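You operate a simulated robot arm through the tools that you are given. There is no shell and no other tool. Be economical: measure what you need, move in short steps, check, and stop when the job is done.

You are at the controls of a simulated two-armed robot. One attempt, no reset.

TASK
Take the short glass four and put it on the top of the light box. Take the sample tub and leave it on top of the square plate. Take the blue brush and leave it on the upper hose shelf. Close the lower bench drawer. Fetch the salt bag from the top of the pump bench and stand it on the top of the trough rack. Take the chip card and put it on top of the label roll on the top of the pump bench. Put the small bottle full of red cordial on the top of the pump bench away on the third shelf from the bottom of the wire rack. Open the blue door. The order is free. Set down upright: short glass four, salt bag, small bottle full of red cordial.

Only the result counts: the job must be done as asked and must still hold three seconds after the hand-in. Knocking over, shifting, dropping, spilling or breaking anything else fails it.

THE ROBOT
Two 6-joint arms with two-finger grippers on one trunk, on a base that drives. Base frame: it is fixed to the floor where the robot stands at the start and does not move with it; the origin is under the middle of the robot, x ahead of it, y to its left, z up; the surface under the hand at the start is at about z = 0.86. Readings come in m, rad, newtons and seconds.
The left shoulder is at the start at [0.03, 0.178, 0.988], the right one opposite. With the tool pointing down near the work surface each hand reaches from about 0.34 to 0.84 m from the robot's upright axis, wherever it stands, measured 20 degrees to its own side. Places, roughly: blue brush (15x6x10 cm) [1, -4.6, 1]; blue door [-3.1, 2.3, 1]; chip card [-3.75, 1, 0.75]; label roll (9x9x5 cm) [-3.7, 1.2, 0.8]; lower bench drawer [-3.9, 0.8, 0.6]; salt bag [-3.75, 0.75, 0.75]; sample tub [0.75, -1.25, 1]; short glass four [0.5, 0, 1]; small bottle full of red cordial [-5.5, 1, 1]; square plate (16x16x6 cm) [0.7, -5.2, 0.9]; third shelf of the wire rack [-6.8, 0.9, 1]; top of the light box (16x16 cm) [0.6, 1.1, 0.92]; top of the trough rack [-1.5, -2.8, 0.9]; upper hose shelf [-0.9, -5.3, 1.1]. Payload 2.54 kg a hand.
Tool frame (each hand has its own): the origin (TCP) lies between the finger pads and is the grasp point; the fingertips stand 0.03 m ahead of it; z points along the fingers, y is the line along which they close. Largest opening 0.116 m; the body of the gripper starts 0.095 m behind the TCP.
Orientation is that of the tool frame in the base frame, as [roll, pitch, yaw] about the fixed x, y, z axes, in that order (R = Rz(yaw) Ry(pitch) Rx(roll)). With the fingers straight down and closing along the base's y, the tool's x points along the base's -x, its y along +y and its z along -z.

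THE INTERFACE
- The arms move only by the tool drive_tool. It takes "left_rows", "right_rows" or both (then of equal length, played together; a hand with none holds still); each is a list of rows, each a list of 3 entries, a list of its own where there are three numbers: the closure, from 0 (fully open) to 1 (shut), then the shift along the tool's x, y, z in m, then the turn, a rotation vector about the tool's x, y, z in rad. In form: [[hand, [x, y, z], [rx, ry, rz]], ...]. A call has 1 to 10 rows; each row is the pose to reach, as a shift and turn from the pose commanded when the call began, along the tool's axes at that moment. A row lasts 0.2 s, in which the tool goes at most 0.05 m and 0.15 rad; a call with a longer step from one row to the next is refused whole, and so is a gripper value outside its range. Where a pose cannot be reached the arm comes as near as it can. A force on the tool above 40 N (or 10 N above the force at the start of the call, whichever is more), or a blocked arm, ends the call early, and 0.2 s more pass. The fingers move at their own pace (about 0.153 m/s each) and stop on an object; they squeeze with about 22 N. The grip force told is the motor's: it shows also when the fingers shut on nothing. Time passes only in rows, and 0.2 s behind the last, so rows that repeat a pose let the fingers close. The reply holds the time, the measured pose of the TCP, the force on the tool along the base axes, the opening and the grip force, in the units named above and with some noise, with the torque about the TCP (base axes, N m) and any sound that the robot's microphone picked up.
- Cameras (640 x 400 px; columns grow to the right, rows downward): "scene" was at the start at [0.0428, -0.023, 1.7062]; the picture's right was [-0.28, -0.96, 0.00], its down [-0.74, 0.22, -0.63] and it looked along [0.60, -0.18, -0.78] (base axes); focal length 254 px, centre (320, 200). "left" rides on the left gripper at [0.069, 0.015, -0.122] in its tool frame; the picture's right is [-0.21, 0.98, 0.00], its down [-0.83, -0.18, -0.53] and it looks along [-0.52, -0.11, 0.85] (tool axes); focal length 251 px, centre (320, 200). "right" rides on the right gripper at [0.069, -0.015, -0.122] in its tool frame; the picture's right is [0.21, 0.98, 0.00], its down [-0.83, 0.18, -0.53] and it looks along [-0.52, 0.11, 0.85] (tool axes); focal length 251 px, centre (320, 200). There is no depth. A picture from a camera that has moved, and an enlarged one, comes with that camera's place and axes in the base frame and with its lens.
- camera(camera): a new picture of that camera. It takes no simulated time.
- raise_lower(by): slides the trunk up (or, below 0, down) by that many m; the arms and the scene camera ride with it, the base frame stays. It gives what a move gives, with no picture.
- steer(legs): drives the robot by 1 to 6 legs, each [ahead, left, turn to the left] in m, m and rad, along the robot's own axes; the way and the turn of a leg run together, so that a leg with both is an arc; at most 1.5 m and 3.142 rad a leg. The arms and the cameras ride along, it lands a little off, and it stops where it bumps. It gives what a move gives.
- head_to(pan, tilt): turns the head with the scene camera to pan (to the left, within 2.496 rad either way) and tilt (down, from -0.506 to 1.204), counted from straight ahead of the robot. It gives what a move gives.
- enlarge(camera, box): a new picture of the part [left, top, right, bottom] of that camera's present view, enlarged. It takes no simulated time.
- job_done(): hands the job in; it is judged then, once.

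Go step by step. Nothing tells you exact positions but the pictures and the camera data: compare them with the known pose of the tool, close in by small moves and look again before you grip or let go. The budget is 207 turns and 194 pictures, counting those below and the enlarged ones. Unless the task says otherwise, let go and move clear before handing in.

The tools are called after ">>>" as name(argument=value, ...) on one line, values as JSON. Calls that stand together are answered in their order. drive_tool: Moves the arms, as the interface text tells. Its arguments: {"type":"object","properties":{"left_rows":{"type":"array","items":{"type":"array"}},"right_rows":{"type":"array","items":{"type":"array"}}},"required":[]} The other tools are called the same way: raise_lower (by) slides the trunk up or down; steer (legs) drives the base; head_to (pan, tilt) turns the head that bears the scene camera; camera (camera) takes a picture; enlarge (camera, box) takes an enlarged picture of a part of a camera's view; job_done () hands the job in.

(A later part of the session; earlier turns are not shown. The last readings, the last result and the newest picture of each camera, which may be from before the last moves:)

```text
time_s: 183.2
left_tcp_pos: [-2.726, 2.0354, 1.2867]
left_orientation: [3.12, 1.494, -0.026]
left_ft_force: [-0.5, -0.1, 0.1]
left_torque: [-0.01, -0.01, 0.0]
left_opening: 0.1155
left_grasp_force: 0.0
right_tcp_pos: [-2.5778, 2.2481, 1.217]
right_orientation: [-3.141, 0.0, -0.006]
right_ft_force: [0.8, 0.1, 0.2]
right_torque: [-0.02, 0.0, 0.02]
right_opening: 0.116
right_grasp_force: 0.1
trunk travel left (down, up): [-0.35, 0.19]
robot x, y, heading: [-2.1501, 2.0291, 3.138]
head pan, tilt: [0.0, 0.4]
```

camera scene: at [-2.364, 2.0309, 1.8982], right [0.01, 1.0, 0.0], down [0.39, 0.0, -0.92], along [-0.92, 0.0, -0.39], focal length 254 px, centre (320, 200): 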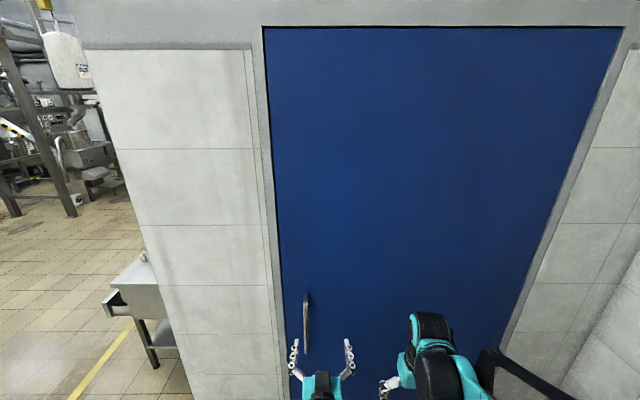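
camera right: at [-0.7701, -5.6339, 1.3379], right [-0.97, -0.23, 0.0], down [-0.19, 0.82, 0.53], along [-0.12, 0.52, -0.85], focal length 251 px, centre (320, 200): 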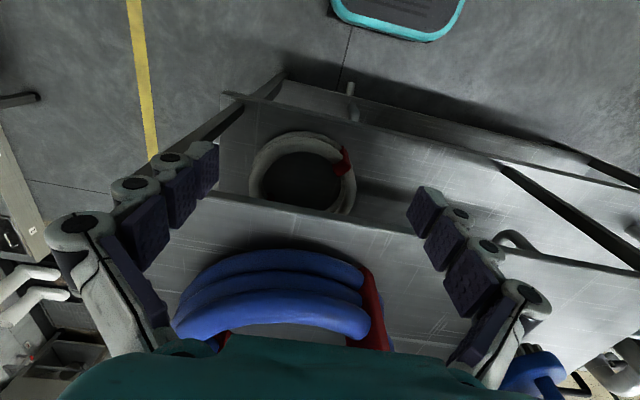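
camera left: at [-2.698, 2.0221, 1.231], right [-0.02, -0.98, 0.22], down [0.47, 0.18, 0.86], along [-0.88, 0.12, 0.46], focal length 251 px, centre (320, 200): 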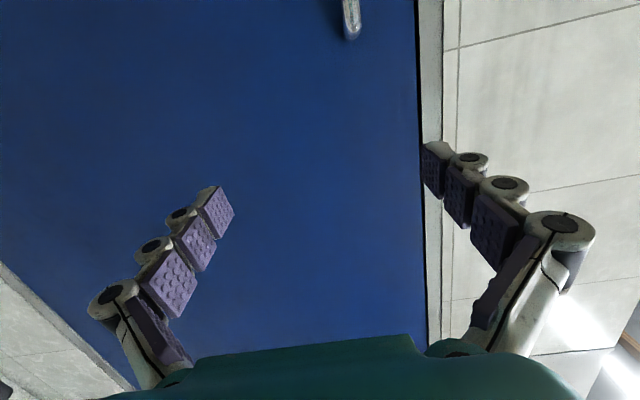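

The commanded pose now equals the measured one. I move to a pre-grasp in front of the bar at (-2.92,1.984,1.09).

>>> drive_tool(left_rows=[[0, [0.01, 0.008, 0.045], [0, -0.02, 0]], [0, [0.045, 0.018, 0.078], [0, -0.04, 0]], [0, [0.08, 0.026, 0.11], [0, -0.07, 0]], [0, [0.115, 0.034, 0.145], [0, -0.07, 0]], [0, [0.15, 0.042, 0.175], [0, -0.07, 0]], [0, [0.181, 0.051, 0.208], [0, -0.07, 0]]])

>>> camera(camera="left")

>>> camera(camera="scene")

```text
refused: row 4 steps farther than a row can; nothing moved
```

```text
134 pictures are left
camera left: at [-2.5993, 2.0196, 1.2263], right [-0.02, -0.98, 0.22], down [0.47, 0.18, 0.86], along [-0.88, 0.12, 0.45], focal length 251 px, centre (320, 200)
```

left: 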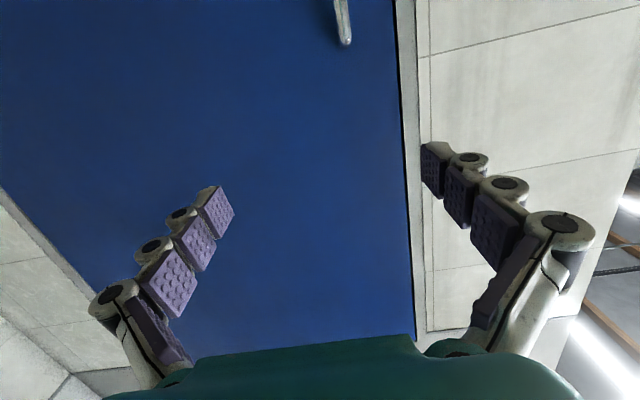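

```text
133 pictures are left
camera scene: at [-2.2149, 2.0274, 1.8983], right [0.01, 1.0, 0.0], down [0.39, 0.0, -0.92], along [-0.92, 0.01, -0.39], focal length 254 px, centre (320, 200)
```

scene: 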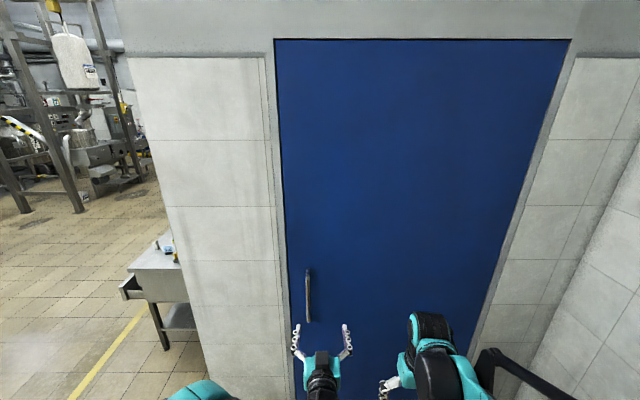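

Bar: x≈-3.065, y≈1.983, z 0.93–1.215. I resend with shorter steps.

>>> drive_tool(left_rows=[[0, [0.01, 0.008, 0.045], [0, -0.02, 0]], [0, [0.04, 0.016, 0.075], [0, -0.04, 0]], [0, [0.07, 0.024, 0.1], [0, -0.07, 0]], [0, [0.1, 0.032, 0.13], [0, -0.07, 0]], [0, [0.13, 0.038, 0.155], [0, -0.07, 0]], [0, [0.16, 0.045, 0.185], [0, -0.07, 0]], [0, [0.18, 0.051, 0.208], [0, -0.07, 0]]])

>>> camera(camera="left")

>>> camera(camera="scene")

```text
time_s: 184.8
left_tcp_pos: [-2.9229, 1.9846, 1.0922]
left_orientation: [2.936, 1.564, -0.21]
left_ft_force: [0.4, 0.0, -0.1]
left_torque: [0.03, 0.03, -0.03]
left_opening: 0.1158
left_grasp_force: 0.0
left hand out of reach, approached as far as the arm can: row 3, 4, 5, 6
right_tcp_pos: [-2.5794, 2.2487, 1.2169]
right_orientation: [-3.141, 0.0, -0.005]
right_ft_force: [-0.3, 0.6, 0.3]
right_torque: [0.01, -0.01, -0.01]
right_opening: 0.1161
right_grasp_force: 0.0
trunk travel left (down, up): [-0.35, 0.19]
robot x, y, heading: [-2.152, 2.0282, 3.139]
head pan, tilt: [0.0, 0.4]
```

```text
132 pictures are left
camera left: at [-2.7983, 1.9692, 1.0233], right [0.0, -0.98, 0.22], down [0.53, 0.18, 0.83], along [-0.85, 0.12, 0.52], focal length 251 px, centre (320, 200)
```

left: 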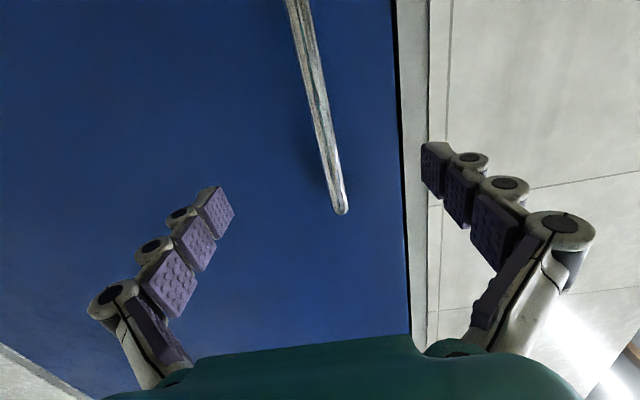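

```text
131 pictures are left
camera scene: at [-2.2151, 2.0271, 1.8983], right [0.01, 1.0, 0.0], down [0.39, 0.0, -0.92], along [-0.92, 0.01, -0.39], focal length 254 px, centre (320, 200)
```

scene: 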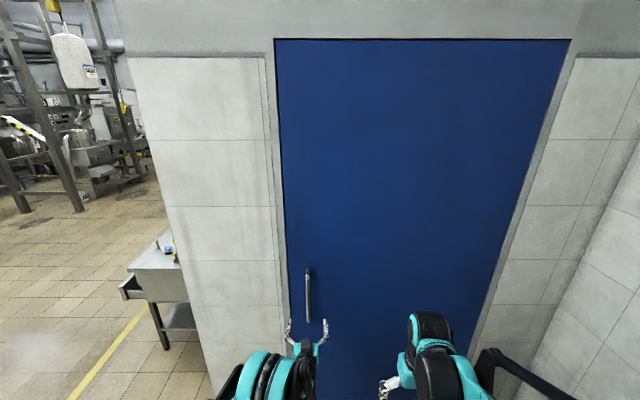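

Aligned with the bar. I advance 12.5 cm and close.

>>> drive_tool(left_rows=[[0, [0, 0, 0.045], [0, 0, 0]], [0, [0, 0, 0.09], [0, 0, 0]], [0, [0, 0, 0.125], [0, 0, 0]], [0, [0, 0, 0.125], [0, 0, 0]], [1, [0, 0, 0.125], [0, 0, 0]], [1, [0, 0, 0.125], [0, 0, 0]], [1, [0, 0, 0.125], [0, 0, 0]], [1, [0, 0, 0.125], [0, 0, 0]]])

>>> camera(camera="left")

```text
time_s: 186.7
left_tcp_pos: [-3.0454, 1.9831, 1.0903]
left_orientation: [3.08, 1.563, -0.062]
left_ft_force: [-1.2, -11.7, 2.5]
left_torque: [0.0, -0.05, 0.17]
left_opening: 0.0206
left_grasp_force: 45.0
right_tcp_pos: [-2.578, 2.2469, 1.2173]
right_orientation: [-3.141, -0.002, -0.003]
right_ft_force: [-0.4, -0.3, -0.9]
right_torque: [0.0, 0.01, -0.02]
right_opening: 0.1159
right_grasp_force: 0.1
trunk travel left (down, up): [-0.35, 0.19]
robot x, y, heading: [-2.1508, 2.027, 3.137]
head pan, tilt: [0.0, 0.4]
```

```text
130 pictures are left
camera left: at [-2.92, 1.9676, 1.0214], right [0.0, -0.98, 0.21], down [0.53, 0.18, 0.83], along [-0.85, 0.11, 0.52], focal length 251 px, centre (320, 200)
```

left: 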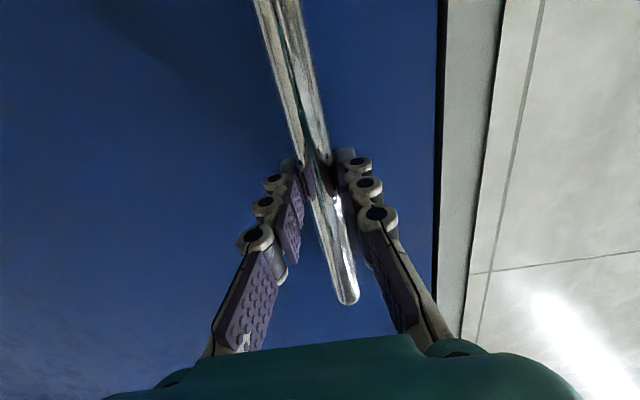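

Gripped. I pull the door with a small base arc about the hinge and check.

>>> steer(legs=[[-0.089, -0.11, 0.12]])

>>> camera(camera="scene")

```text
time_s: 188.0
left_tcp_pos: [-2.9484, 1.9955, 1.091]
left_orientation: [-3.106, 1.564, 0.155]
left_ft_force: [3.6, -19.5, -2.0]
left_torque: [0.13, -0.52, 0.04]
left_opening: 0.0207
left_grasp_force: 45.0
right_tcp_pos: [-2.5169, 2.3113, 1.2172]
right_orientation: [-3.141, 0.0, 0.112]
right_ft_force: [0.1, -0.5, -0.1]
right_torque: [-0.08, 0.01, -0.01]
right_opening: 0.1161
right_grasp_force: 0.0
trunk travel left (down, up): [-0.35, 0.19]
robot x, y, heading: [-2.0679, 2.1447, -3.024]
head pan, tilt: [0.0, 0.4]
```

```text
129 pictures are left
camera scene: at [-2.13, 2.1344, 1.8984], right [-0.11, 0.99, 0.0], down [0.39, 0.04, -0.92], along [-0.92, -0.1, -0.39], focal length 254 px, centre (320, 200)
```

scene: 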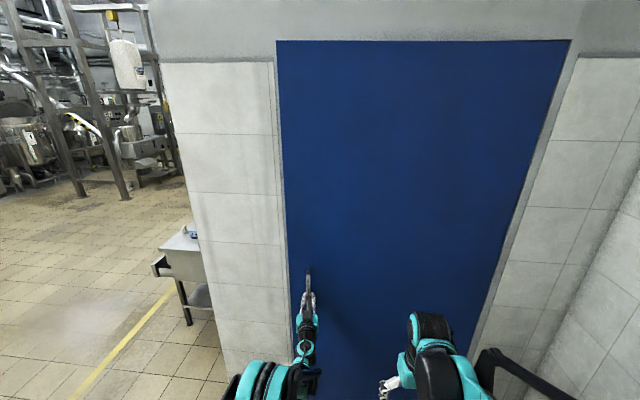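

The door follows. I continue the arc for about 0.45 rad more.

>>> steer(legs=[[-0.104, -0.132, 0.14], [-0.104, -0.132, 0.14], [-0.104, -0.132, 0.14]])

>>> camera(camera="scene")

```text
time_s: 189.8
left_tcp_pos: [-2.8377, 2.0256, 1.0913]
left_orientation: [2.711, 1.561, -0.171]
left_ft_force: [2.3, -3.9, -12.1]
left_torque: [0.23, 0.26, 0.24]
left_opening: 0.0205
left_grasp_force: 45.3
right_tcp_pos: [-2.458, 2.3972, 1.2158]
right_orientation: [3.14, 0.0, 0.263]
right_ft_force: [0.1, 0.3, -0.3]
right_torque: [0.0, 0.05, -0.01]
right_opening: 0.116
right_grasp_force: 0.1
trunk travel left (down, up): [-0.35, 0.19]
robot x, y, heading: [-1.9861, 2.2989, -2.877]
head pan, tilt: [0.0, 0.4]
stopped in leg 2: the force on the tool passed its limit at 43 N (the readings are from after the stop); the commanded pose is now the measured one
```

```text
128 pictures are left
camera scene: at [-2.0495, 2.2826, 1.8982], right [-0.26, 0.97, 0.0], down [0.38, 0.1, -0.92], along [-0.89, -0.24, -0.39], focal length 254 px, centre (320, 200)
```

scene: 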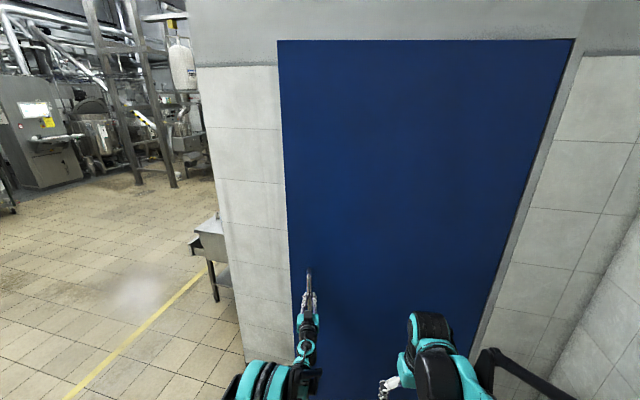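

About 0.27 rad open. I continue with single smaller legs.

>>> steer(legs=[[-0.089, -0.114, 0.12]])

>>> steer(legs=[[-0.089, -0.114, 0.12]])

>>> steer(legs=[[-0.089, -0.114, 0.12]])

>>> camera(camera="scene")

```text
time_s: 191.2
left_tcp_pos: [-2.7522, 2.0596, 1.0909]
left_orientation: [2.622, 1.562, -0.141]
left_ft_force: [-0.3, 0.0, -16.5]
left_torque: [0.51, -0.43, -0.2]
left_opening: 0.0205
left_grasp_force: 44.6
right_tcp_pos: [-2.4193, 2.474, 1.2148]
right_orientation: [3.141, -0.001, 0.383]
right_ft_force: [0.7, 0.4, -0.6]
right_torque: [-0.05, 0.01, 0.0]
right_opening: 0.1161
right_grasp_force: 0.1
trunk travel left (down, up): [-0.35, 0.19]
robot x, y, heading: [-1.9386, 2.4354, -2.76]
head pan, tilt: [0.0, 0.4]
```

```text
time_s: 192.5
left_tcp_pos: [-2.6694, 2.1043, 1.0908]
left_orientation: [2.58, 1.561, -0.062]
left_ft_force: [-4.8, 8.0, -14.0]
left_torque: [0.54, -0.29, -0.3]
left_opening: 0.0206
left_grasp_force: 45.2
right_tcp_pos: [-2.3895, 2.5577, 1.216]
right_orientation: [3.138, -0.003, 0.506]
right_ft_force: [-0.5, -0.5, 0.5]
right_torque: [-0.03, 0.0, 0.03]
right_opening: 0.116
right_grasp_force: 0.0
trunk travel left (down, up): [-0.35, 0.19]
robot x, y, heading: [-1.9058, 2.5763, -2.635]
head pan, tilt: [0.0, 0.4]
```

```text
time_s: 193.8
left_tcp_pos: [-2.593, 2.159, 1.0912]
left_orientation: [2.777, 1.563, 0.258]
left_ft_force: [1.3, 0.3, -12.0]
left_torque: [0.56, -0.36, -0.17]
left_opening: 0.0205
left_grasp_force: 44.8
right_tcp_pos: [-2.3699, 2.6423, 1.2167]
right_orientation: [3.141, 0.0, 0.625]
right_ft_force: [-0.4, -0.5, -0.1]
right_torque: [-0.02, -0.01, 0.01]
right_opening: 0.1158
right_grasp_force: 0.1
trunk travel left (down, up): [-0.35, 0.19]
robot x, y, heading: [-1.8926, 2.7144, -2.512]
head pan, tilt: [0.0, 0.4]
```

```text
127 pictures are left
camera scene: at [-1.948, 2.6792, 1.8983], right [-0.58, 0.81, 0.0], down [0.32, 0.23, -0.92], along [-0.75, -0.54, -0.39], focal length 254 px, centre (320, 200)
```

scene: 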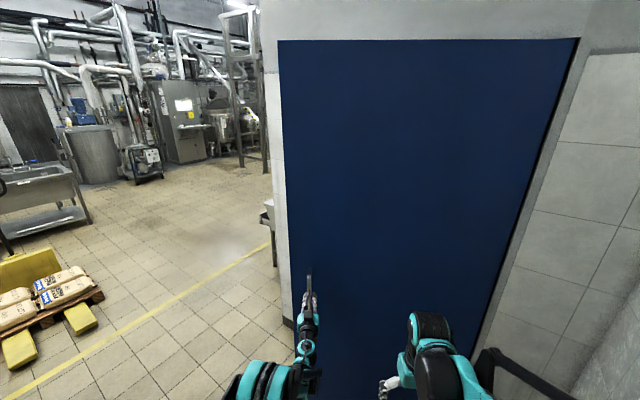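

The door is open about 40°. I release the bar, retract, and go round to push the door further from its inner side.

>>> drive_tool(left_rows=[[0.3, [0, 0, 0], [0, 0, 0]], [0.3, [0, 0, 0], [0, 0, 0]], [0.3, [0, 0, -0.04], [0, 0, 0]], [0.3, [0, 0, -0.08], [0, 0, 0]], [0.3, [0, 0, -0.12], [0, 0, 0]], [1, [0, 0, -0.15], [0, 0, 0]], [1, [0, 0, -0.15], [0, 0, 0]]])

>>> steer(legs=[[-0.03, 0.9, 0], [0, 0, -2.2], [-0.75, 0, 0]])

>>> head_to(pan=0.6, tilt=0.4)

>>> camera(camera="scene")

```text
time_s: 195.4
left_tcp_pos: [-2.4902, 2.2394, 1.1023]
left_orientation: [2.91, 1.564, 0.389]
left_ft_force: [-0.3, -0.1, -0.5]
left_torque: [-0.01, 0.02, 0.03]
left_opening: 0.0001
left_grasp_force: 22.5
left hand out of reach, approached as far as the arm can: row 6, 7
right_tcp_pos: [-2.3694, 2.641, 1.2171]
right_orientation: [-3.141, 0.001, 0.624]
right_ft_force: [0.1, -0.5, 0.3]
right_torque: [-0.01, -0.01, -0.01]
right_opening: 0.1159
right_grasp_force: 0.1
trunk travel left (down, up): [-0.35, 0.19]
robot x, y, heading: [-1.8917, 2.7187, -2.518]
head pan, tilt: [0.0, 0.4]
```

```text
time_s: 209.2
left_tcp_pos: [-1.3821, 2.0178, 1.1029]
left_orientation: [2.848, 1.564, -1.893]
left_ft_force: [0.0, 0.9, 0.1]
left_torque: [0.01, 0.01, 0.0]
left_opening: 0.0
left_grasp_force: 22.2
right_tcp_pos: [-1.1357, 1.6766, 1.2171]
right_orientation: [3.14, -0.001, -1.598]
right_ft_force: [-0.1, 0.8, 0.3]
right_torque: [0.01, 0.02, -0.01]
right_opening: 0.1161
right_grasp_force: 0.1
trunk travel left (down, up): [-0.35, 0.19]
robot x, y, heading: [-1.3621, 1.2547, 1.542]
head pan, tilt: [0.0, 0.4]
```

```text
time_s: 210.2
left_tcp_pos: [-1.3815, 2.0165, 1.1012]
left_orientation: [2.86, 1.562, -1.881]
left_ft_force: [-0.2, 0.0, -0.1]
left_torque: [0.0, 0.01, -0.01]
left_opening: 0.0
left_grasp_force: 21.9
right_tcp_pos: [-1.1366, 1.6758, 1.217]
right_orientation: [3.141, 0.0, -1.597]
right_ft_force: [-0.4, 0.4, -0.2]
right_torque: [0.0, 0.0, -0.04]
right_opening: 0.1159
right_grasp_force: 0.0
trunk travel left (down, up): [-0.35, 0.19]
robot x, y, heading: [-1.3621, 1.2545, 1.542]
head pan, tilt: [0.6, 0.4]
```

```text
126 pictures are left
camera scene: at [-1.4151, 1.3001, 1.8984], right [0.84, 0.54, 0.0], down [0.21, -0.33, -0.92], along [-0.5, 0.77, -0.39], focal length 254 px, centre (320, 200)
```

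scene: 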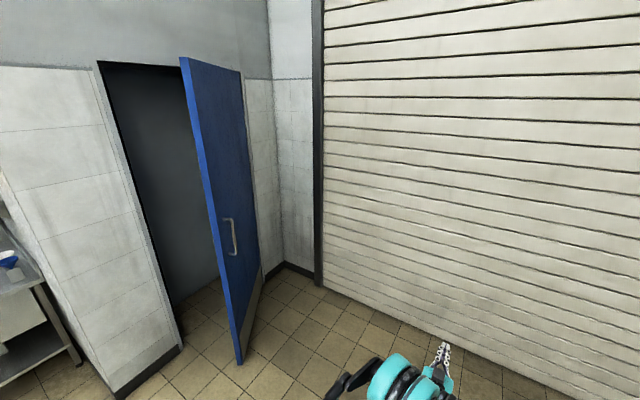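

The door is open about 40°. I move behind it: back, then strafe left to x≈-2.6.

>>> steer(legs=[[-0.12, 0, 0], [0, 1.24, 0]])

>>> head_to(pan=0.1, tilt=0.4)

>>> camera(camera="scene")

```text
time_s: 217.4
left_tcp_pos: [-2.6321, 1.9394, 1.1023]
left_orientation: [2.892, 1.562, -1.867]
left_ft_force: [-0.4, -0.8, 0.7]
left_torque: [-0.02, -0.02, 0.0]
left_opening: 0.0
left_grasp_force: 21.7
right_tcp_pos: [-2.3927, 1.5943, 1.2177]
right_orientation: [-3.139, 0.0, -1.614]
right_ft_force: [-0.6, -1.2, 0.2]
right_torque: [-0.01, -0.01, -0.02]
right_opening: 0.1159
right_grasp_force: 0.1
trunk travel left (down, up): [-0.35, 0.19]
robot x, y, heading: [-2.6281, 1.1762, 1.529]
head pan, tilt: [0.6, 0.4]
```

```text
time_s: 218.3
left_tcp_pos: [-2.6324, 1.9397, 1.1029]
left_orientation: [2.878, 1.565, -1.883]
left_ft_force: [0.0, 1.7, -0.3]
left_torque: [0.01, -0.03, -0.02]
left_opening: 0.0
left_grasp_force: 22.5
right_tcp_pos: [-2.3926, 1.5944, 1.2178]
right_orientation: [-3.139, 0.0, -1.614]
right_ft_force: [-0.2, -0.1, -0.7]
right_torque: [0.04, -0.01, -0.01]
right_opening: 0.1164
right_grasp_force: 0.0
trunk travel left (down, up): [-0.35, 0.19]
robot x, y, heading: [-2.6285, 1.1739, 1.53]
head pan, tilt: [0.099, 0.4]
```

```text
125 pictures are left
camera scene: at [-2.6352, 1.2367, 1.8983], right [1.0, 0.06, 0.0], down [0.02, -0.39, -0.92], along [-0.05, 0.92, -0.39], focal length 254 px, centre (320, 200)
```

scene: 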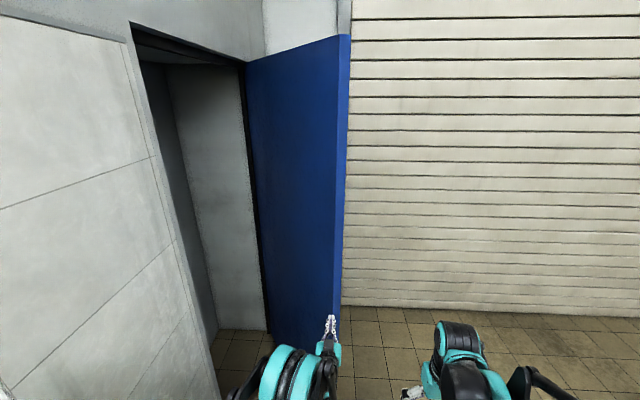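

I shift the hand 7 cm toward the hinge side and drive forward to push the door.

>>> drive_tool(left_rows=[[1, [0, 0.035, 0], [0, 0, 0]], [1, [0, 0.07, 0], [0, 0, 0]]])

>>> steer(legs=[[0.35, 0, 0]])

>>> camera(camera="scene")

```text
time_s: 218.9
left_tcp_pos: [-2.7004, 1.955, 1.1065]
left_orientation: [3.035, 1.563, -1.726]
left_ft_force: [0.0, 0.6, 0.4]
left_torque: [0.0, 0.0, -0.04]
left_opening: 0.0002
left_grasp_force: 22.3
left hand out of reach, approached as far as the arm can: row 1, 2
right_tcp_pos: [-2.3929, 1.5941, 1.2168]
right_orientation: [-3.14, -0.001, -1.614]
right_ft_force: [-0.5, 0.0, 0.7]
right_torque: [-0.01, 0.02, -0.01]
right_opening: 0.1162
right_grasp_force: 0.1
trunk travel left (down, up): [-0.35, 0.19]
robot x, y, heading: [-2.626, 1.1757, 1.524]
head pan, tilt: [0.099, 0.4]
```

```text
time_s: 221.2
left_tcp_pos: [-2.6922, 2.3101, 1.1054]
left_orientation: [2.92, 1.564, -1.831]
left_ft_force: [-0.4, 0.9, -0.3]
left_torque: [0.03, 0.0, -0.02]
left_opening: 0.0
left_grasp_force: 22.4
right_tcp_pos: [-2.3814, 1.951, 1.2162]
right_orientation: [-3.141, 0.0, -1.607]
right_ft_force: [-0.2, -0.1, -0.3]
right_torque: [-0.03, 0.01, 0.02]
right_opening: 0.116
right_grasp_force: 0.1
trunk travel left (down, up): [-0.35, 0.19]
robot x, y, heading: [-2.6098, 1.5326, 1.531]
head pan, tilt: [0.099, 0.4]
```

```text
124 pictures are left
camera scene: at [-2.6208, 1.5923, 1.8983], right [1.0, 0.06, 0.0], down [0.02, -0.39, -0.92], along [-0.06, 0.92, -0.39], focal length 254 px, centre (320, 200)
```

scene: 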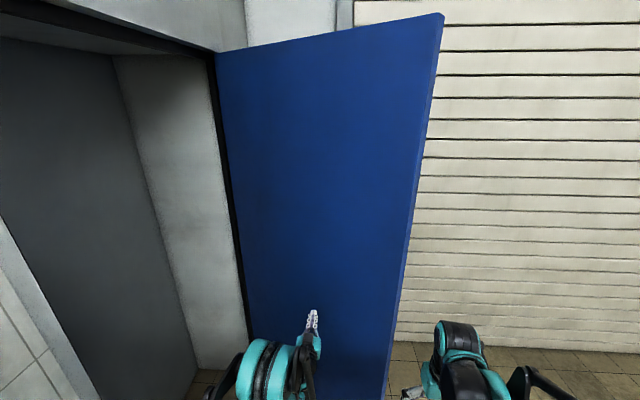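

The door swings on. I push another 0.32 m.

>>> steer(legs=[[0.3, 0, 0]])

>>> camera(camera="scene")

```text
time_s: 222.4
left_tcp_pos: [-2.6903, 2.4003, 1.1039]
left_orientation: [3.079, 1.56, -1.67]
left_ft_force: [-0.7, 0.6, -1.4]
left_torque: [0.06, 0.02, -0.02]
left_opening: 0.0
left_grasp_force: 22.1
right_tcp_pos: [-2.3778, 2.046, 1.215]
right_orientation: [-3.14, -0.003, -1.604]
right_ft_force: [-0.7, 0.7, -1.1]
right_torque: [-0.15, 0.01, 0.01]
right_opening: 0.1158
right_grasp_force: 0.0
trunk travel left (down, up): [-0.35, 0.19]
robot x, y, heading: [-2.6116, 1.6227, 1.535]
head pan, tilt: [0.099, 0.4]
stopped in leg 1: the force on the tool passed its limit at 95 N (the readings are from after the stop); the commanded pose is now the measured one
```

```text
123 pictures are left
camera scene: at [-2.6176, 1.6886, 1.8981], right [1.0, 0.06, 0.0], down [0.02, -0.39, -0.92], along [-0.06, 0.92, -0.39], focal length 254 px, centre (320, 200)
```

scene: 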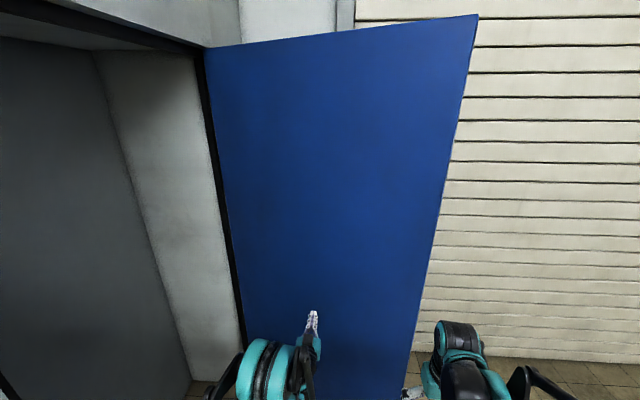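

The door is at about 62°. I nudge it further with short legs.

>>> steer(legs=[[0.05, 0, 0], [0.05, 0, 0], [0.05, 0, 0], [0.05, 0, 0]])

>>> camera(camera="scene")

```text
time_s: 224.4
left_tcp_pos: [-2.6841, 2.5371, 1.1056]
left_orientation: [3.035, 1.56, -1.72]
left_ft_force: [0.0, 0.4, -0.8]
left_torque: [0.07, 0.0, -0.02]
left_opening: 0.0001
left_grasp_force: 21.6
right_tcp_pos: [-2.3727, 2.188, 1.2158]
right_orientation: [-3.141, -0.003, -1.605]
right_ft_force: [-0.4, 1.6, -0.2]
right_torque: [-0.13, 0.03, -0.02]
right_opening: 0.1159
right_grasp_force: 0.1
trunk travel left (down, up): [-0.35, 0.19]
robot x, y, heading: [-2.6067, 1.7602, 1.535]
head pan, tilt: [0.099, 0.4]
stopped in leg 3: the force on the tool passed its limit at 139 N (the readings are from after the stop); the commanded pose is now the measured one
```

```text
122 pictures are left
camera scene: at [-2.6124, 1.8295, 1.898], right [1.0, 0.06, 0.0], down [0.02, -0.39, -0.92], along [-0.06, 0.92, -0.39], focal length 254 px, centre (320, 200)
```

scene: 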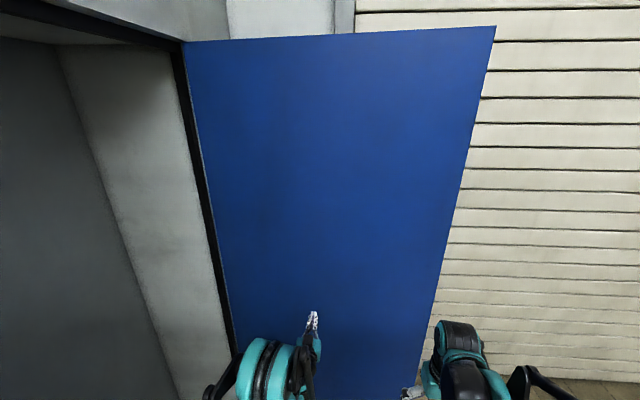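

The door is about 80° open. I back away and return the left hand to pointing down.

>>> steer(legs=[[-1.1, 0, 0]])

>>> drive_tool(left_rows=[[0.3, [-0.02, 0.005, 0], [0, 0.15, 0]], [0.3, [-0.04, 0.01, 0], [0, 0.3, 0]], [0.3, [-0.06, 0.015, -0.01], [0, 0.45, 0]], [0.3, [-0.08, 0.02, -0.03], [0, 0.6, 0]], [0.3, [-0.1, 0.03, -0.05], [0, 0.75, 0]], [0.3, [-0.12, 0.04, -0.08], [0, 0.9, 0]], [0.3, [-0.13, 0.05, -0.12], [0, 1.05, 0]], [0.3, [-0.13, 0.06, -0.16], [0, 1.2, 0]], [0.3, [-0.13, 0.07, -0.2], [0, 1.35, 0]], [0.3, [-0.13, 0.08, -0.24], [0, 1.5, 0]]])

>>> head_to(pan=0.2, tilt=0.35)

>>> camera(camera="scene")

```text
time_s: 230.1
left_tcp_pos: [-2.7235, 1.4173, 1.1078]
left_orientation: [2.927, 1.563, -1.832]
left_ft_force: [-0.5, -0.1, -0.1]
left_torque: [0.01, -0.03, -0.01]
left_opening: 0.0
left_grasp_force: 22.0
right_tcp_pos: [-2.4123, 1.0662, 1.217]
right_orientation: [-3.14, 0.002, -1.609]
right_ft_force: [-0.1, -0.2, 0.2]
right_torque: [-0.01, -0.03, 0.0]
right_opening: 0.1156
right_grasp_force: 0.1
trunk travel left (down, up): [-0.35, 0.19]
robot x, y, heading: [-2.6466, 0.6436, 1.537]
head pan, tilt: [0.099, 0.4]
```

```text
time_s: 232.3
left_tcp_pos: [-2.8165, 1.1806, 1.24]
left_orientation: [3.14, 0.061, -1.615]
left_ft_force: [-0.9, 0.1, -1.1]
left_torque: [0.02, -0.05, -0.04]
left_opening: 0.0811
left_grasp_force: 0.0
right_tcp_pos: [-2.4125, 1.067, 1.2169]
right_orientation: [-3.14, 0.001, -1.609]
right_ft_force: [0.2, -1.2, -0.1]
right_torque: [0.0, -0.02, 0.03]
right_opening: 0.1158
right_grasp_force: 0.1
trunk travel left (down, up): [-0.35, 0.19]
robot x, y, heading: [-2.6396, 0.6457, 1.534]
head pan, tilt: [0.099, 0.4]
```

```text
time_s: 233.0
left_tcp_pos: [-2.8155, 1.1815, 1.2403]
left_orientation: [3.14, 0.065, -1.616]
left_ft_force: [0.2, -0.1, 0.5]
left_torque: [0.01, -0.01, -0.03]
left_opening: 0.0811
left_grasp_force: 0.2
right_tcp_pos: [-2.4127, 1.0682, 1.2175]
right_orientation: [-3.14, 0.001, -1.609]
right_ft_force: [-0.1, 0.0, 0.2]
right_torque: [0.0, 0.01, -0.03]
right_opening: 0.1158
right_grasp_force: 0.1
trunk travel left (down, up): [-0.35, 0.19]
robot x, y, heading: [-2.6448, 0.6462, 1.537]
head pan, tilt: [0.201, 0.351]
```

```text
121 pictures are left
camera scene: at [-2.6624, 0.7073, 1.9029], right [0.99, 0.16, 0.0], down [0.06, -0.34, -0.94], along [-0.15, 0.93, -0.34], focal length 254 px, centre (320, 200)
```

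scene: 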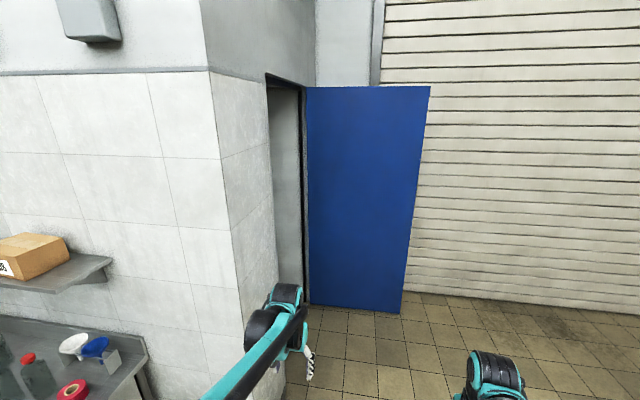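

The door stands wide open. Now I back up and strafe to the pump bench, then look it over.

>>> steer(legs=[[-0.6, 0, 0.03], [0, 1.1, 0]])

>>> head_to(pan=0, tilt=0.6)

>>> camera(camera="scene")

>>> head_to(pan=0.8, tilt=0.4)

>>> camera(camera="scene")

```text
time_s: 241.6
left_tcp_pos: [-3.9332, 0.5711, 1.2408]
left_orientation: [3.141, 0.063, -1.575]
left_ft_force: [0.5, -0.6, 0.4]
left_torque: [0.01, -0.04, -0.02]
left_opening: 0.0811
left_grasp_force: 0.1
right_tcp_pos: [-3.5263, 0.474, 1.2171]
right_orientation: [-3.14, 0.002, -1.565]
right_ft_force: [0.3, -0.2, 0.3]
right_torque: [0.03, 0.01, -0.01]
right_opening: 0.1162
right_grasp_force: 0.1
trunk travel left (down, up): [-0.35, 0.19]
robot x, y, heading: [-3.7393, 0.0475, 1.577]
head pan, tilt: [0.201, 0.351]
```

```text
time_s: 242.3
left_tcp_pos: [-3.9324, 0.5701, 1.2398]
left_orientation: [3.14, 0.063, -1.572]
left_ft_force: [-0.5, -0.4, -0.3]
left_torque: [0.04, -0.01, 0.01]
left_opening: 0.0813
left_grasp_force: 0.1
right_tcp_pos: [-3.5252, 0.4732, 1.2166]
right_orientation: [-3.141, 0.003, -1.567]
right_ft_force: [-0.8, -0.2, 0.0]
right_torque: [0.01, 0.01, -0.01]
right_opening: 0.1159
right_grasp_force: 0.0
trunk travel left (down, up): [-0.35, 0.19]
robot x, y, heading: [-3.7398, 0.0426, 1.579]
head pan, tilt: [0.0, 0.6]
```

```text
120 pictures are left
camera scene: at [-3.7413, 0.1002, 1.8802], right [1.0, 0.01, 0.0], down [0.0, -0.56, -0.83], along [0.0, 0.83, -0.56], focal length 254 px, centre (320, 200)
```

scene: 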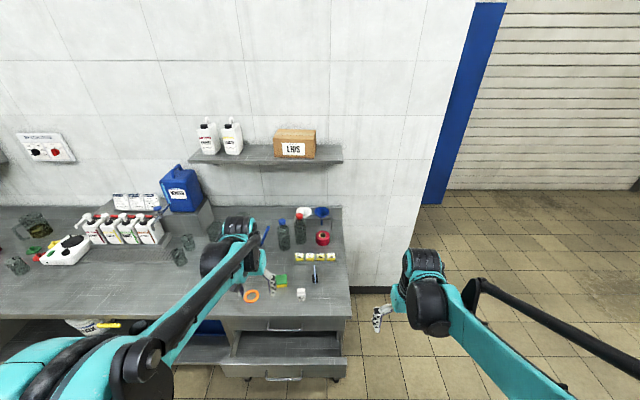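

```text
time_s: 243.5
left_tcp_pos: [-3.933, 0.5705, 1.2395]
left_orientation: [3.14, 0.063, -1.574]
left_ft_force: [0.3, -0.2, -0.6]
left_torque: [0.04, -0.02, -0.02]
left_opening: 0.0812
left_grasp_force: 0.1
right_tcp_pos: [-3.5249, 0.4737, 1.2179]
right_orientation: [3.142, 0.003, -1.565]
right_ft_force: [0.6, -0.7, -0.1]
right_torque: [0.03, -0.01, -0.02]
right_opening: 0.116
right_grasp_force: 0.1
trunk travel left (down, up): [-0.35, 0.19]
robot x, y, heading: [-3.7431, 0.0426, 1.575]
head pan, tilt: [0.799, 0.4]
```

```text
119 pictures are left
camera scene: at [-3.8075, 0.0762, 1.8983], right [0.69, 0.72, 0.0], down [0.28, -0.27, -0.92], along [-0.66, 0.64, -0.39], focal length 254 px, centre (320, 200)
```

scene: 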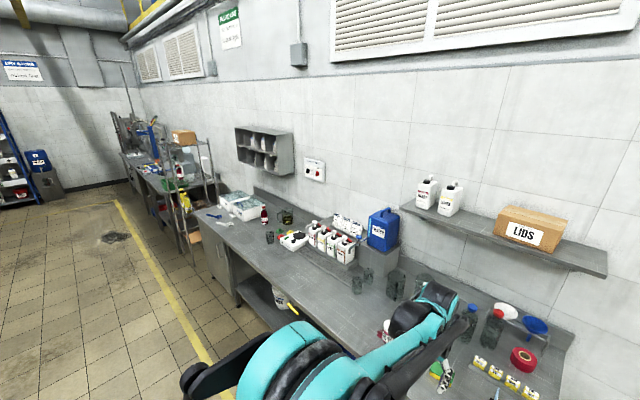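

I zoom into the right end of the pump bench, where the roll, the small items and the open lower drawer are.

>>> head_to(pan=0, tilt=0.6)

>>> enlarge(camera="scene", box=[220, 190, 380, 310])

>>> enlarge(camera="scene", box=[160, 270, 400, 400])

>>> camera(camera="right")

>>> camera(camera="left")

```text
time_s: 244.6
left_tcp_pos: [-3.9329, 0.5714, 1.2409]
left_orientation: [3.141, 0.063, -1.576]
left_ft_force: [0.2, -0.5, -0.5]
left_torque: [0.01, 0.02, 0.0]
left_opening: 0.0812
left_grasp_force: 0.0
right_tcp_pos: [-3.5254, 0.4738, 1.2175]
right_orientation: [-3.14, 0.003, -1.566]
right_ft_force: [0.6, 0.7, -0.3]
right_torque: [0.0, -0.01, 0.03]
right_opening: 0.116
right_grasp_force: 0.0
trunk travel left (down, up): [-0.35, 0.19]
robot x, y, heading: [-3.7367, 0.0456, 1.58]
head pan, tilt: [0.0, 0.6]
```

```text
3.33 times, centred on (300, 250) of scene
camera zoom: at [-3.7414, 0.1003, 1.8801], right [1.0, 0.01, 0.0], down [0.0, -0.56, -0.83], along [0.0, 0.83, -0.56], focal length 845 px, centre (387, 33)
```

zoom: 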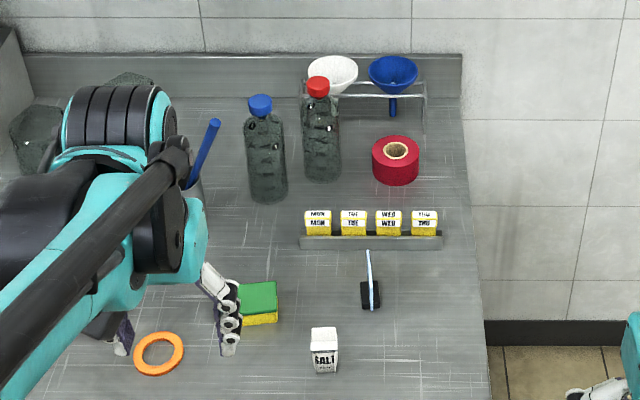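

```text
2.67 times, centred on (280, 335) of scene
camera zoom: at [-3.7414, 0.1003, 1.8801], right [1.0, 0.01, 0.0], down [0.0, -0.56, -0.83], along [0.0, 0.83, -0.56], focal length 676 px, centre (427, -160)
```

zoom: 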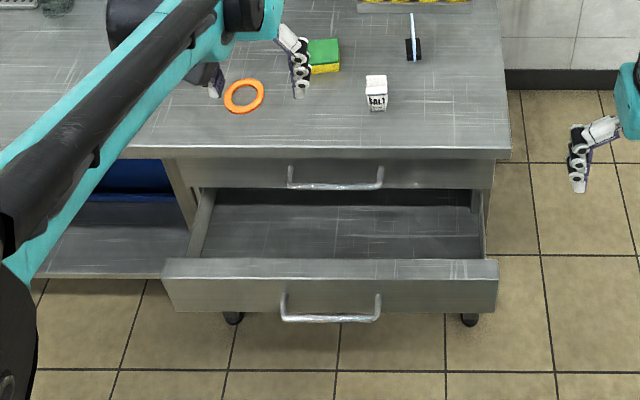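

```text
116 pictures are left
camera right: at [-3.509, 0.4038, 1.3384], right [-0.98, -0.22, 0.0], down [-0.19, 0.82, 0.53], along [-0.12, 0.52, -0.85], focal length 251 px, centre (320, 200)
```

right: 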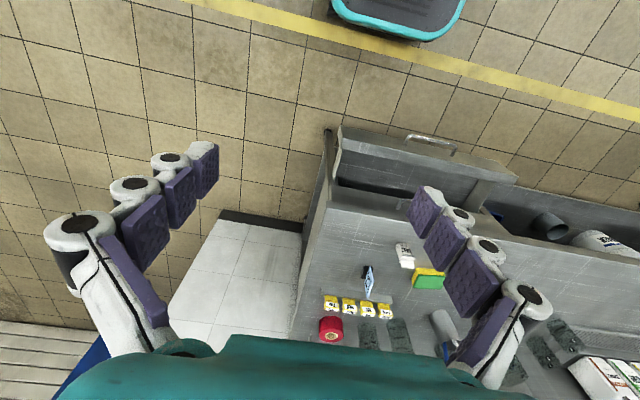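

```text
115 pictures are left
camera left: at [-3.9466, 0.4937, 1.3566], right [-0.98, 0.22, 0.02], down [0.18, 0.79, 0.58], along [0.12, 0.57, -0.81], focal length 251 px, centre (320, 200)
```

left: 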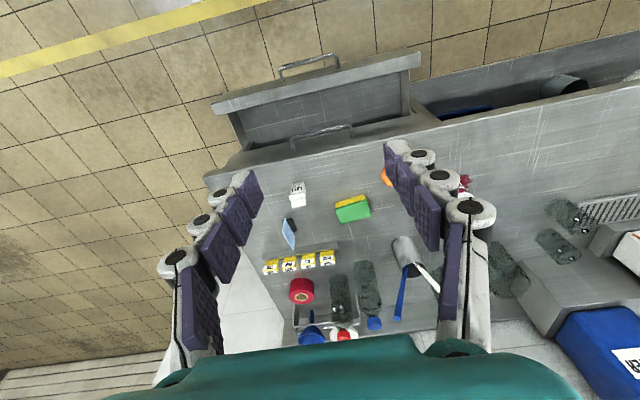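

The chip card stands in a black holder, the salt bag is in front, and the red label roll is behind. The lower drawer is pulled out about 12 cm, so I close that first. I back off and lower the trunk, then point the left hand forward to push the panel beside its handle.

>>> steer(legs=[[-0.27, 0, 0]])

>>> raise_lower(by=-0.33)

>>> drive_tool(left_rows=[[1, [-0.017, -0.017, 0.028], [0, -0.15, 0]], [1, [-0.034, -0.034, 0.056], [0, -0.3, 0]], [1, [-0.051, -0.051, 0.084], [0, -0.45, 0]], [1, [-0.068, -0.068, 0.112], [0, -0.6, 0]], [1, [-0.085, -0.085, 0.14], [0, -0.75, 0]], [1, [-0.102, -0.102, 0.168], [0, -0.9, 0]], [1, [-0.119, -0.119, 0.196], [0, -1.05, 0]], [1, [-0.136, -0.136, 0.224], [0, -1.2, 0]], [1, [-0.153, -0.153, 0.252], [0, -1.35, 0]], [1, [-0.17, -0.17, 0.28], [0, -1.5, 0]]])

>>> camera(camera="scene")

>>> camera(camera="left")

```text
time_s: 246.5
left_tcp_pos: [-3.9329, 0.3015, 1.2404]
left_orientation: [3.139, 0.064, -1.57]
left_ft_force: [-0.3, -0.5, 0.4]
left_torque: [0.0, 0.0, 0.01]
left_opening: 0.0814
left_grasp_force: 0.0
right_tcp_pos: [-3.5258, 0.2052, 1.2172]
right_orientation: [-3.14, 0.001, -1.562]
right_ft_force: [-0.2, 0.1, 0.7]
right_torque: [0.03, -0.01, 0.01]
right_opening: 0.116
right_grasp_force: 0.0
trunk travel left (down, up): [-0.35, 0.19]
robot x, y, heading: [-3.7347, -0.2239, 1.577]
head pan, tilt: [0.0, 0.6]
```

```text
time_s: 249.8
left_tcp_pos: [-3.9327, 0.3017, 0.9103]
left_orientation: [3.14, 0.063, -1.571]
left_ft_force: [0.1, -0.1, 0.6]
left_torque: [0.02, 0.0, 0.0]
left_opening: 0.0812
left_grasp_force: 0.1
right_tcp_pos: [-3.525, 0.2057, 0.8867]
right_orientation: [-3.14, 0.002, -1.562]
right_ft_force: [-0.5, -0.8, -0.8]
right_torque: [-0.01, 0.01, -0.01]
right_opening: 0.1159
right_grasp_force: 0.1
trunk travel left (down, up): [-0.02, 0.52]
robot x, y, heading: [-3.7388, -0.2277, 1.58]
head pan, tilt: [0.0, 0.6]
```

```text
time_s: 251.9
left_tcp_pos: [-3.7421, 0.5431, 0.6914]
left_orientation: [2.999, 1.56, -1.714]
left_ft_force: [0.0, -0.4, 0.9]
left_torque: [-0.01, 0.0, 0.0]
left_opening: 0.0
left_grasp_force: 21.9
left hand out of reach, approached as far as the arm can: row 6, 7, 8, 9, 10
right_tcp_pos: [-3.5253, 0.2044, 0.8887]
right_orientation: [-3.14, 0.003, -1.561]
right_ft_force: [-0.9, -0.6, 0.3]
right_torque: [0.06, 0.02, 0.04]
right_opening: 0.1162
right_grasp_force: 0.0
trunk travel left (down, up): [-0.02, 0.52]
robot x, y, heading: [-3.7418, -0.2227, 1.578]
head pan, tilt: [0.0, 0.6]
```

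```text
114 pictures are left
camera scene: at [-3.7394, -0.1697, 1.5503], right [1.0, 0.01, 0.0], down [0.01, -0.56, -0.83], along [-0.01, 0.83, -0.56], focal length 254 px, centre (320, 200)
```

scene: 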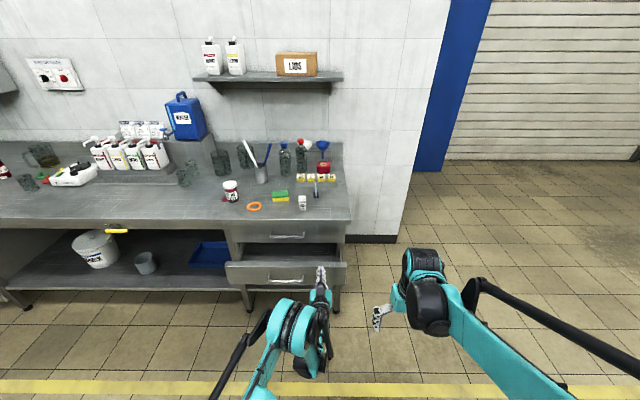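

```text
113 pictures are left
camera left: at [-3.756, 0.4208, 0.6222], right [-0.98, 0.0, 0.22], down [0.18, -0.53, 0.83], along [0.12, 0.85, 0.51], focal length 251 px, centre (320, 200)
```

left: 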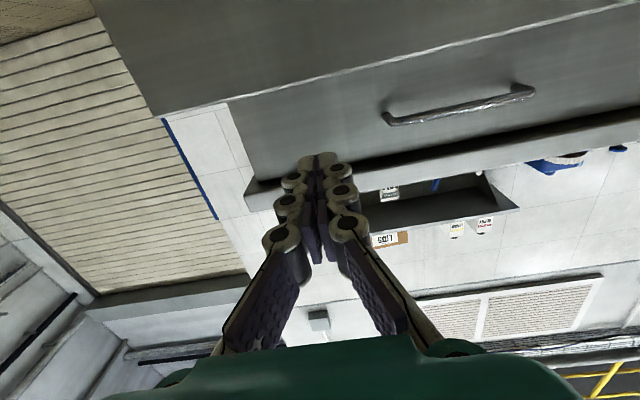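

The drawer panel spans z 0.48–0.63 at y≈0.655. I back up 0.15 m and reach forward and down to z≈0.57.

>>> steer(legs=[[-0.15, 0, 0]])

>>> drive_tool(left_rows=[[1, [0.01, 0, 0.04], [0, 0, 0]], [1, [0.03, 0, 0.08], [0, 0, 0]], [1, [0.06, 0, 0.11], [0, 0, 0]], [1, [0.09, 0, 0.13], [0, 0, 0]], [1, [0.12, 0, 0.14], [0, 0, 0]]])

>>> camera(camera="scene")

```text
time_s: 253.3
left_tcp_pos: [-3.7413, 0.3952, 0.6918]
left_orientation: [2.953, 1.56, -1.757]
left_ft_force: [0.4, 1.0, 0.3]
left_torque: [0.0, -0.01, 0.0]
left_opening: 0.0
left_grasp_force: 21.6
right_tcp_pos: [-3.524, 0.0558, 0.888]
right_orientation: [-3.14, 0.002, -1.561]
right_ft_force: [-0.8, -0.4, 0.7]
right_torque: [0.01, -0.02, 0.01]
right_opening: 0.1161
right_grasp_force: 0.1
trunk travel left (down, up): [-0.02, 0.52]
robot x, y, heading: [-3.7396, -0.3747, 1.58]
head pan, tilt: [0.0, 0.6]
```

```text
time_s: 254.5
left_tcp_pos: [-3.7546, 0.4668, 0.7118]
left_orientation: [2.991, 1.561, -1.72]
left_ft_force: [0.1, 0.6, -0.8]
left_torque: [0.02, -0.03, -0.01]
left_opening: 0.0
left_grasp_force: 21.6
left hand out of reach, approached as far as the arm can: row 1, 2, 3, 4, 5
right_tcp_pos: [-3.5227, 0.0566, 0.8882]
right_orientation: [-3.139, 0.002, -1.564]
right_ft_force: [-0.3, 0.0, -0.4]
right_torque: [-0.02, -0.01, 0.02]
right_opening: 0.1159
right_grasp_force: 0.1
trunk travel left (down, up): [-0.02, 0.52]
robot x, y, heading: [-3.7378, -0.3734, 1.578]
head pan, tilt: [0.0, 0.6]
```

```text
112 pictures are left
camera scene: at [-3.7384, -0.3171, 1.5501], right [1.0, 0.01, 0.0], down [0.0, -0.57, -0.82], along [-0.01, 0.82, -0.57], focal length 254 px, centre (320, 200)
```

scene: 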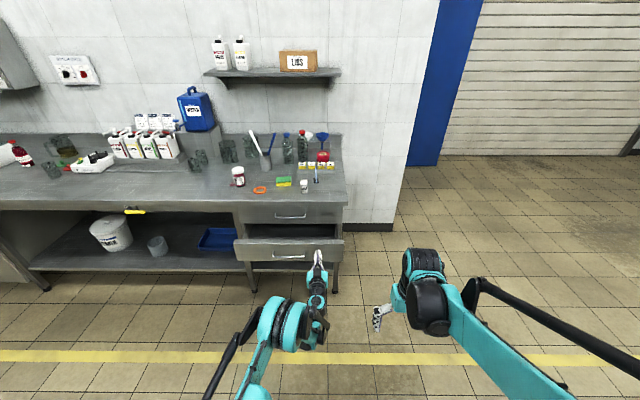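

Fully horizontal is out of reach this low, so I tilt the hand 40° down and reach again.

>>> drive_tool(left_rows=[[1, [0.02, 0, 0.01], [0, 0.15, 0]], [1, [0.045, 0, 0.03], [0, 0.3, 0]], [1, [0.075, 0, 0.05], [0, 0.45, 0]], [1, [0.1, 0, 0.07], [0, 0.6, 0]], [1, [0.125, 0, 0.09], [0, 0.75, 0]], [1, [0.137, 0, 0.11], [0, 0.75, 0]]])

>>> enlarge(camera="scene", box=[200, 190, 400, 315])

>>> camera(camera="left")

```text
time_s: 255.9
left_tcp_pos: [-3.7607, 0.5107, 0.6272]
left_orientation: [3.14, 0.81, -1.573]
left_ft_force: [0.2, 0.2, 0.1]
left_torque: [-0.01, -0.02, 0.01]
left_opening: 0.0001
left_grasp_force: 22.0
left hand out of reach, approached as far as the arm can: row 3, 4, 5, 6
right_tcp_pos: [-3.5242, 0.056, 0.8866]
right_orientation: [-3.14, 0.002, -1.563]
right_ft_force: [-0.7, 0.3, 0.6]
right_torque: [0.02, 0.01, 0.0]
right_opening: 0.1159
right_grasp_force: 0.0
trunk travel left (down, up): [-0.02, 0.52]
robot x, y, heading: [-3.739, -0.3729, 1.579]
head pan, tilt: [0.0, 0.6]
```

```text
3.20 times, centred on (300, 252) of scene
camera zoom: at [-3.7383, -0.3171, 1.5501], right [1.0, 0.01, 0.0], down [0.0, -0.57, -0.82], along [-0.01, 0.82, -0.57], focal length 811 px, centre (384, 32)
```

zoom: 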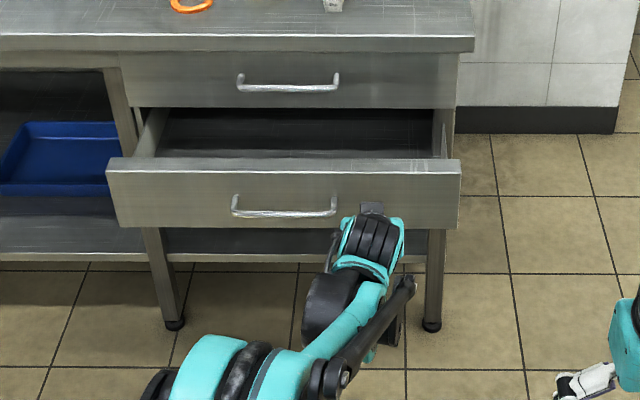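

```text
110 pictures are left
camera left: at [-3.7739, 0.3754, 0.6608], right [-0.98, 0.15, 0.16], down [0.18, 0.18, 0.97], along [0.11, 0.97, -0.21], focal length 251 px, centre (320, 200)
```

left: 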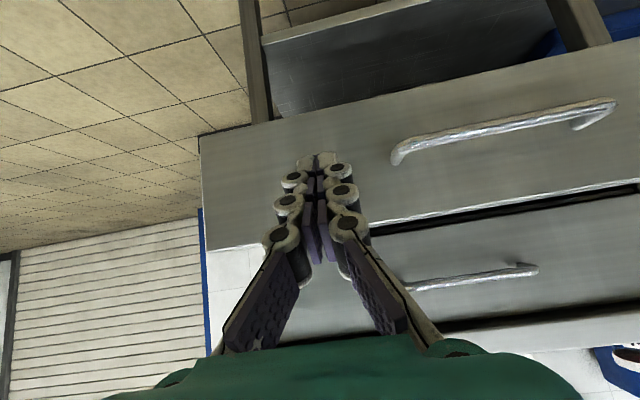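

The hand faces the panel squarely beside the handle. I drive forward to push it shut.

>>> steer(legs=[[0.1, 0, 0], [0.05, 0, 0]])

>>> steer(legs=[[0.04, 0, 0], [0.04, 0, 0]])

>>> enlarge(camera="scene", box=[200, 190, 400, 315])

```text
time_s: 257.6
left_tcp_pos: [-3.7624, 0.6635, 0.6273]
left_orientation: [3.14, 0.81, -1.574]
left_ft_force: [-0.4, -0.8, -0.5]
left_torque: [0.02, 0.01, 0.01]
left_opening: 0.0
left_grasp_force: 28.9
right_tcp_pos: [-3.526, 0.2091, 0.8864]
right_orientation: [-3.139, 0.001, -1.561]
right_ft_force: [0.4, 0.1, 0.7]
right_torque: [-0.03, -0.01, 0.0]
right_opening: 0.1162
right_grasp_force: 0.0
trunk travel left (down, up): [-0.02, 0.52]
robot x, y, heading: [-3.7368, -0.2238, 1.573]
head pan, tilt: [0.0, 0.6]
```

```text
time_s: 259.1
left_tcp_pos: [-3.7616, 0.7374, 0.6263]
left_orientation: [3.14, 0.8, -1.571]
left_ft_force: [0.6, -0.8, -0.3]
left_torque: [0.01, 0.03, -0.04]
left_opening: 0.0
left_grasp_force: 28.2
right_tcp_pos: [-3.5257, 0.2846, 0.8861]
right_orientation: [-3.141, 0.004, -1.564]
right_ft_force: [-0.7, -0.3, 0.2]
right_torque: [0.03, 0.01, -0.01]
right_opening: 0.116
right_grasp_force: 0.1
trunk travel left (down, up): [-0.02, 0.52]
robot x, y, heading: [-3.7394, -0.1484, 1.578]
head pan, tilt: [0.0, 0.6]
stopped in leg 2: the force on the tool passed its limit at 217 N (the readings are from after the stop); the commanded pose is now the measured one
```

```text
3.20 times, centred on (300, 252) of scene
camera zoom: at [-3.7403, -0.0898, 1.5501], right [1.0, 0.01, 0.0], down [0.0, -0.56, -0.83], along [-0.01, 0.83, -0.56], focal length 811 px, centre (384, 32)
```

zoom: 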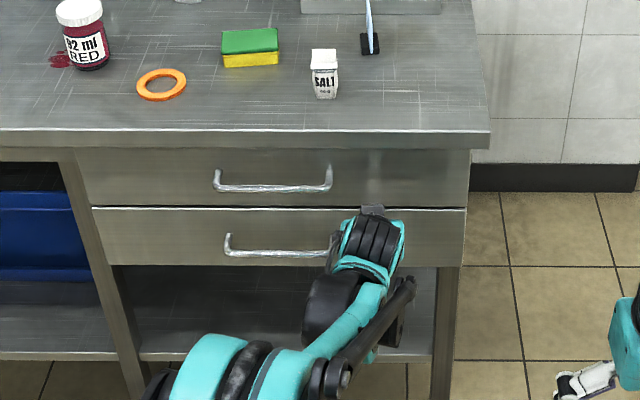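

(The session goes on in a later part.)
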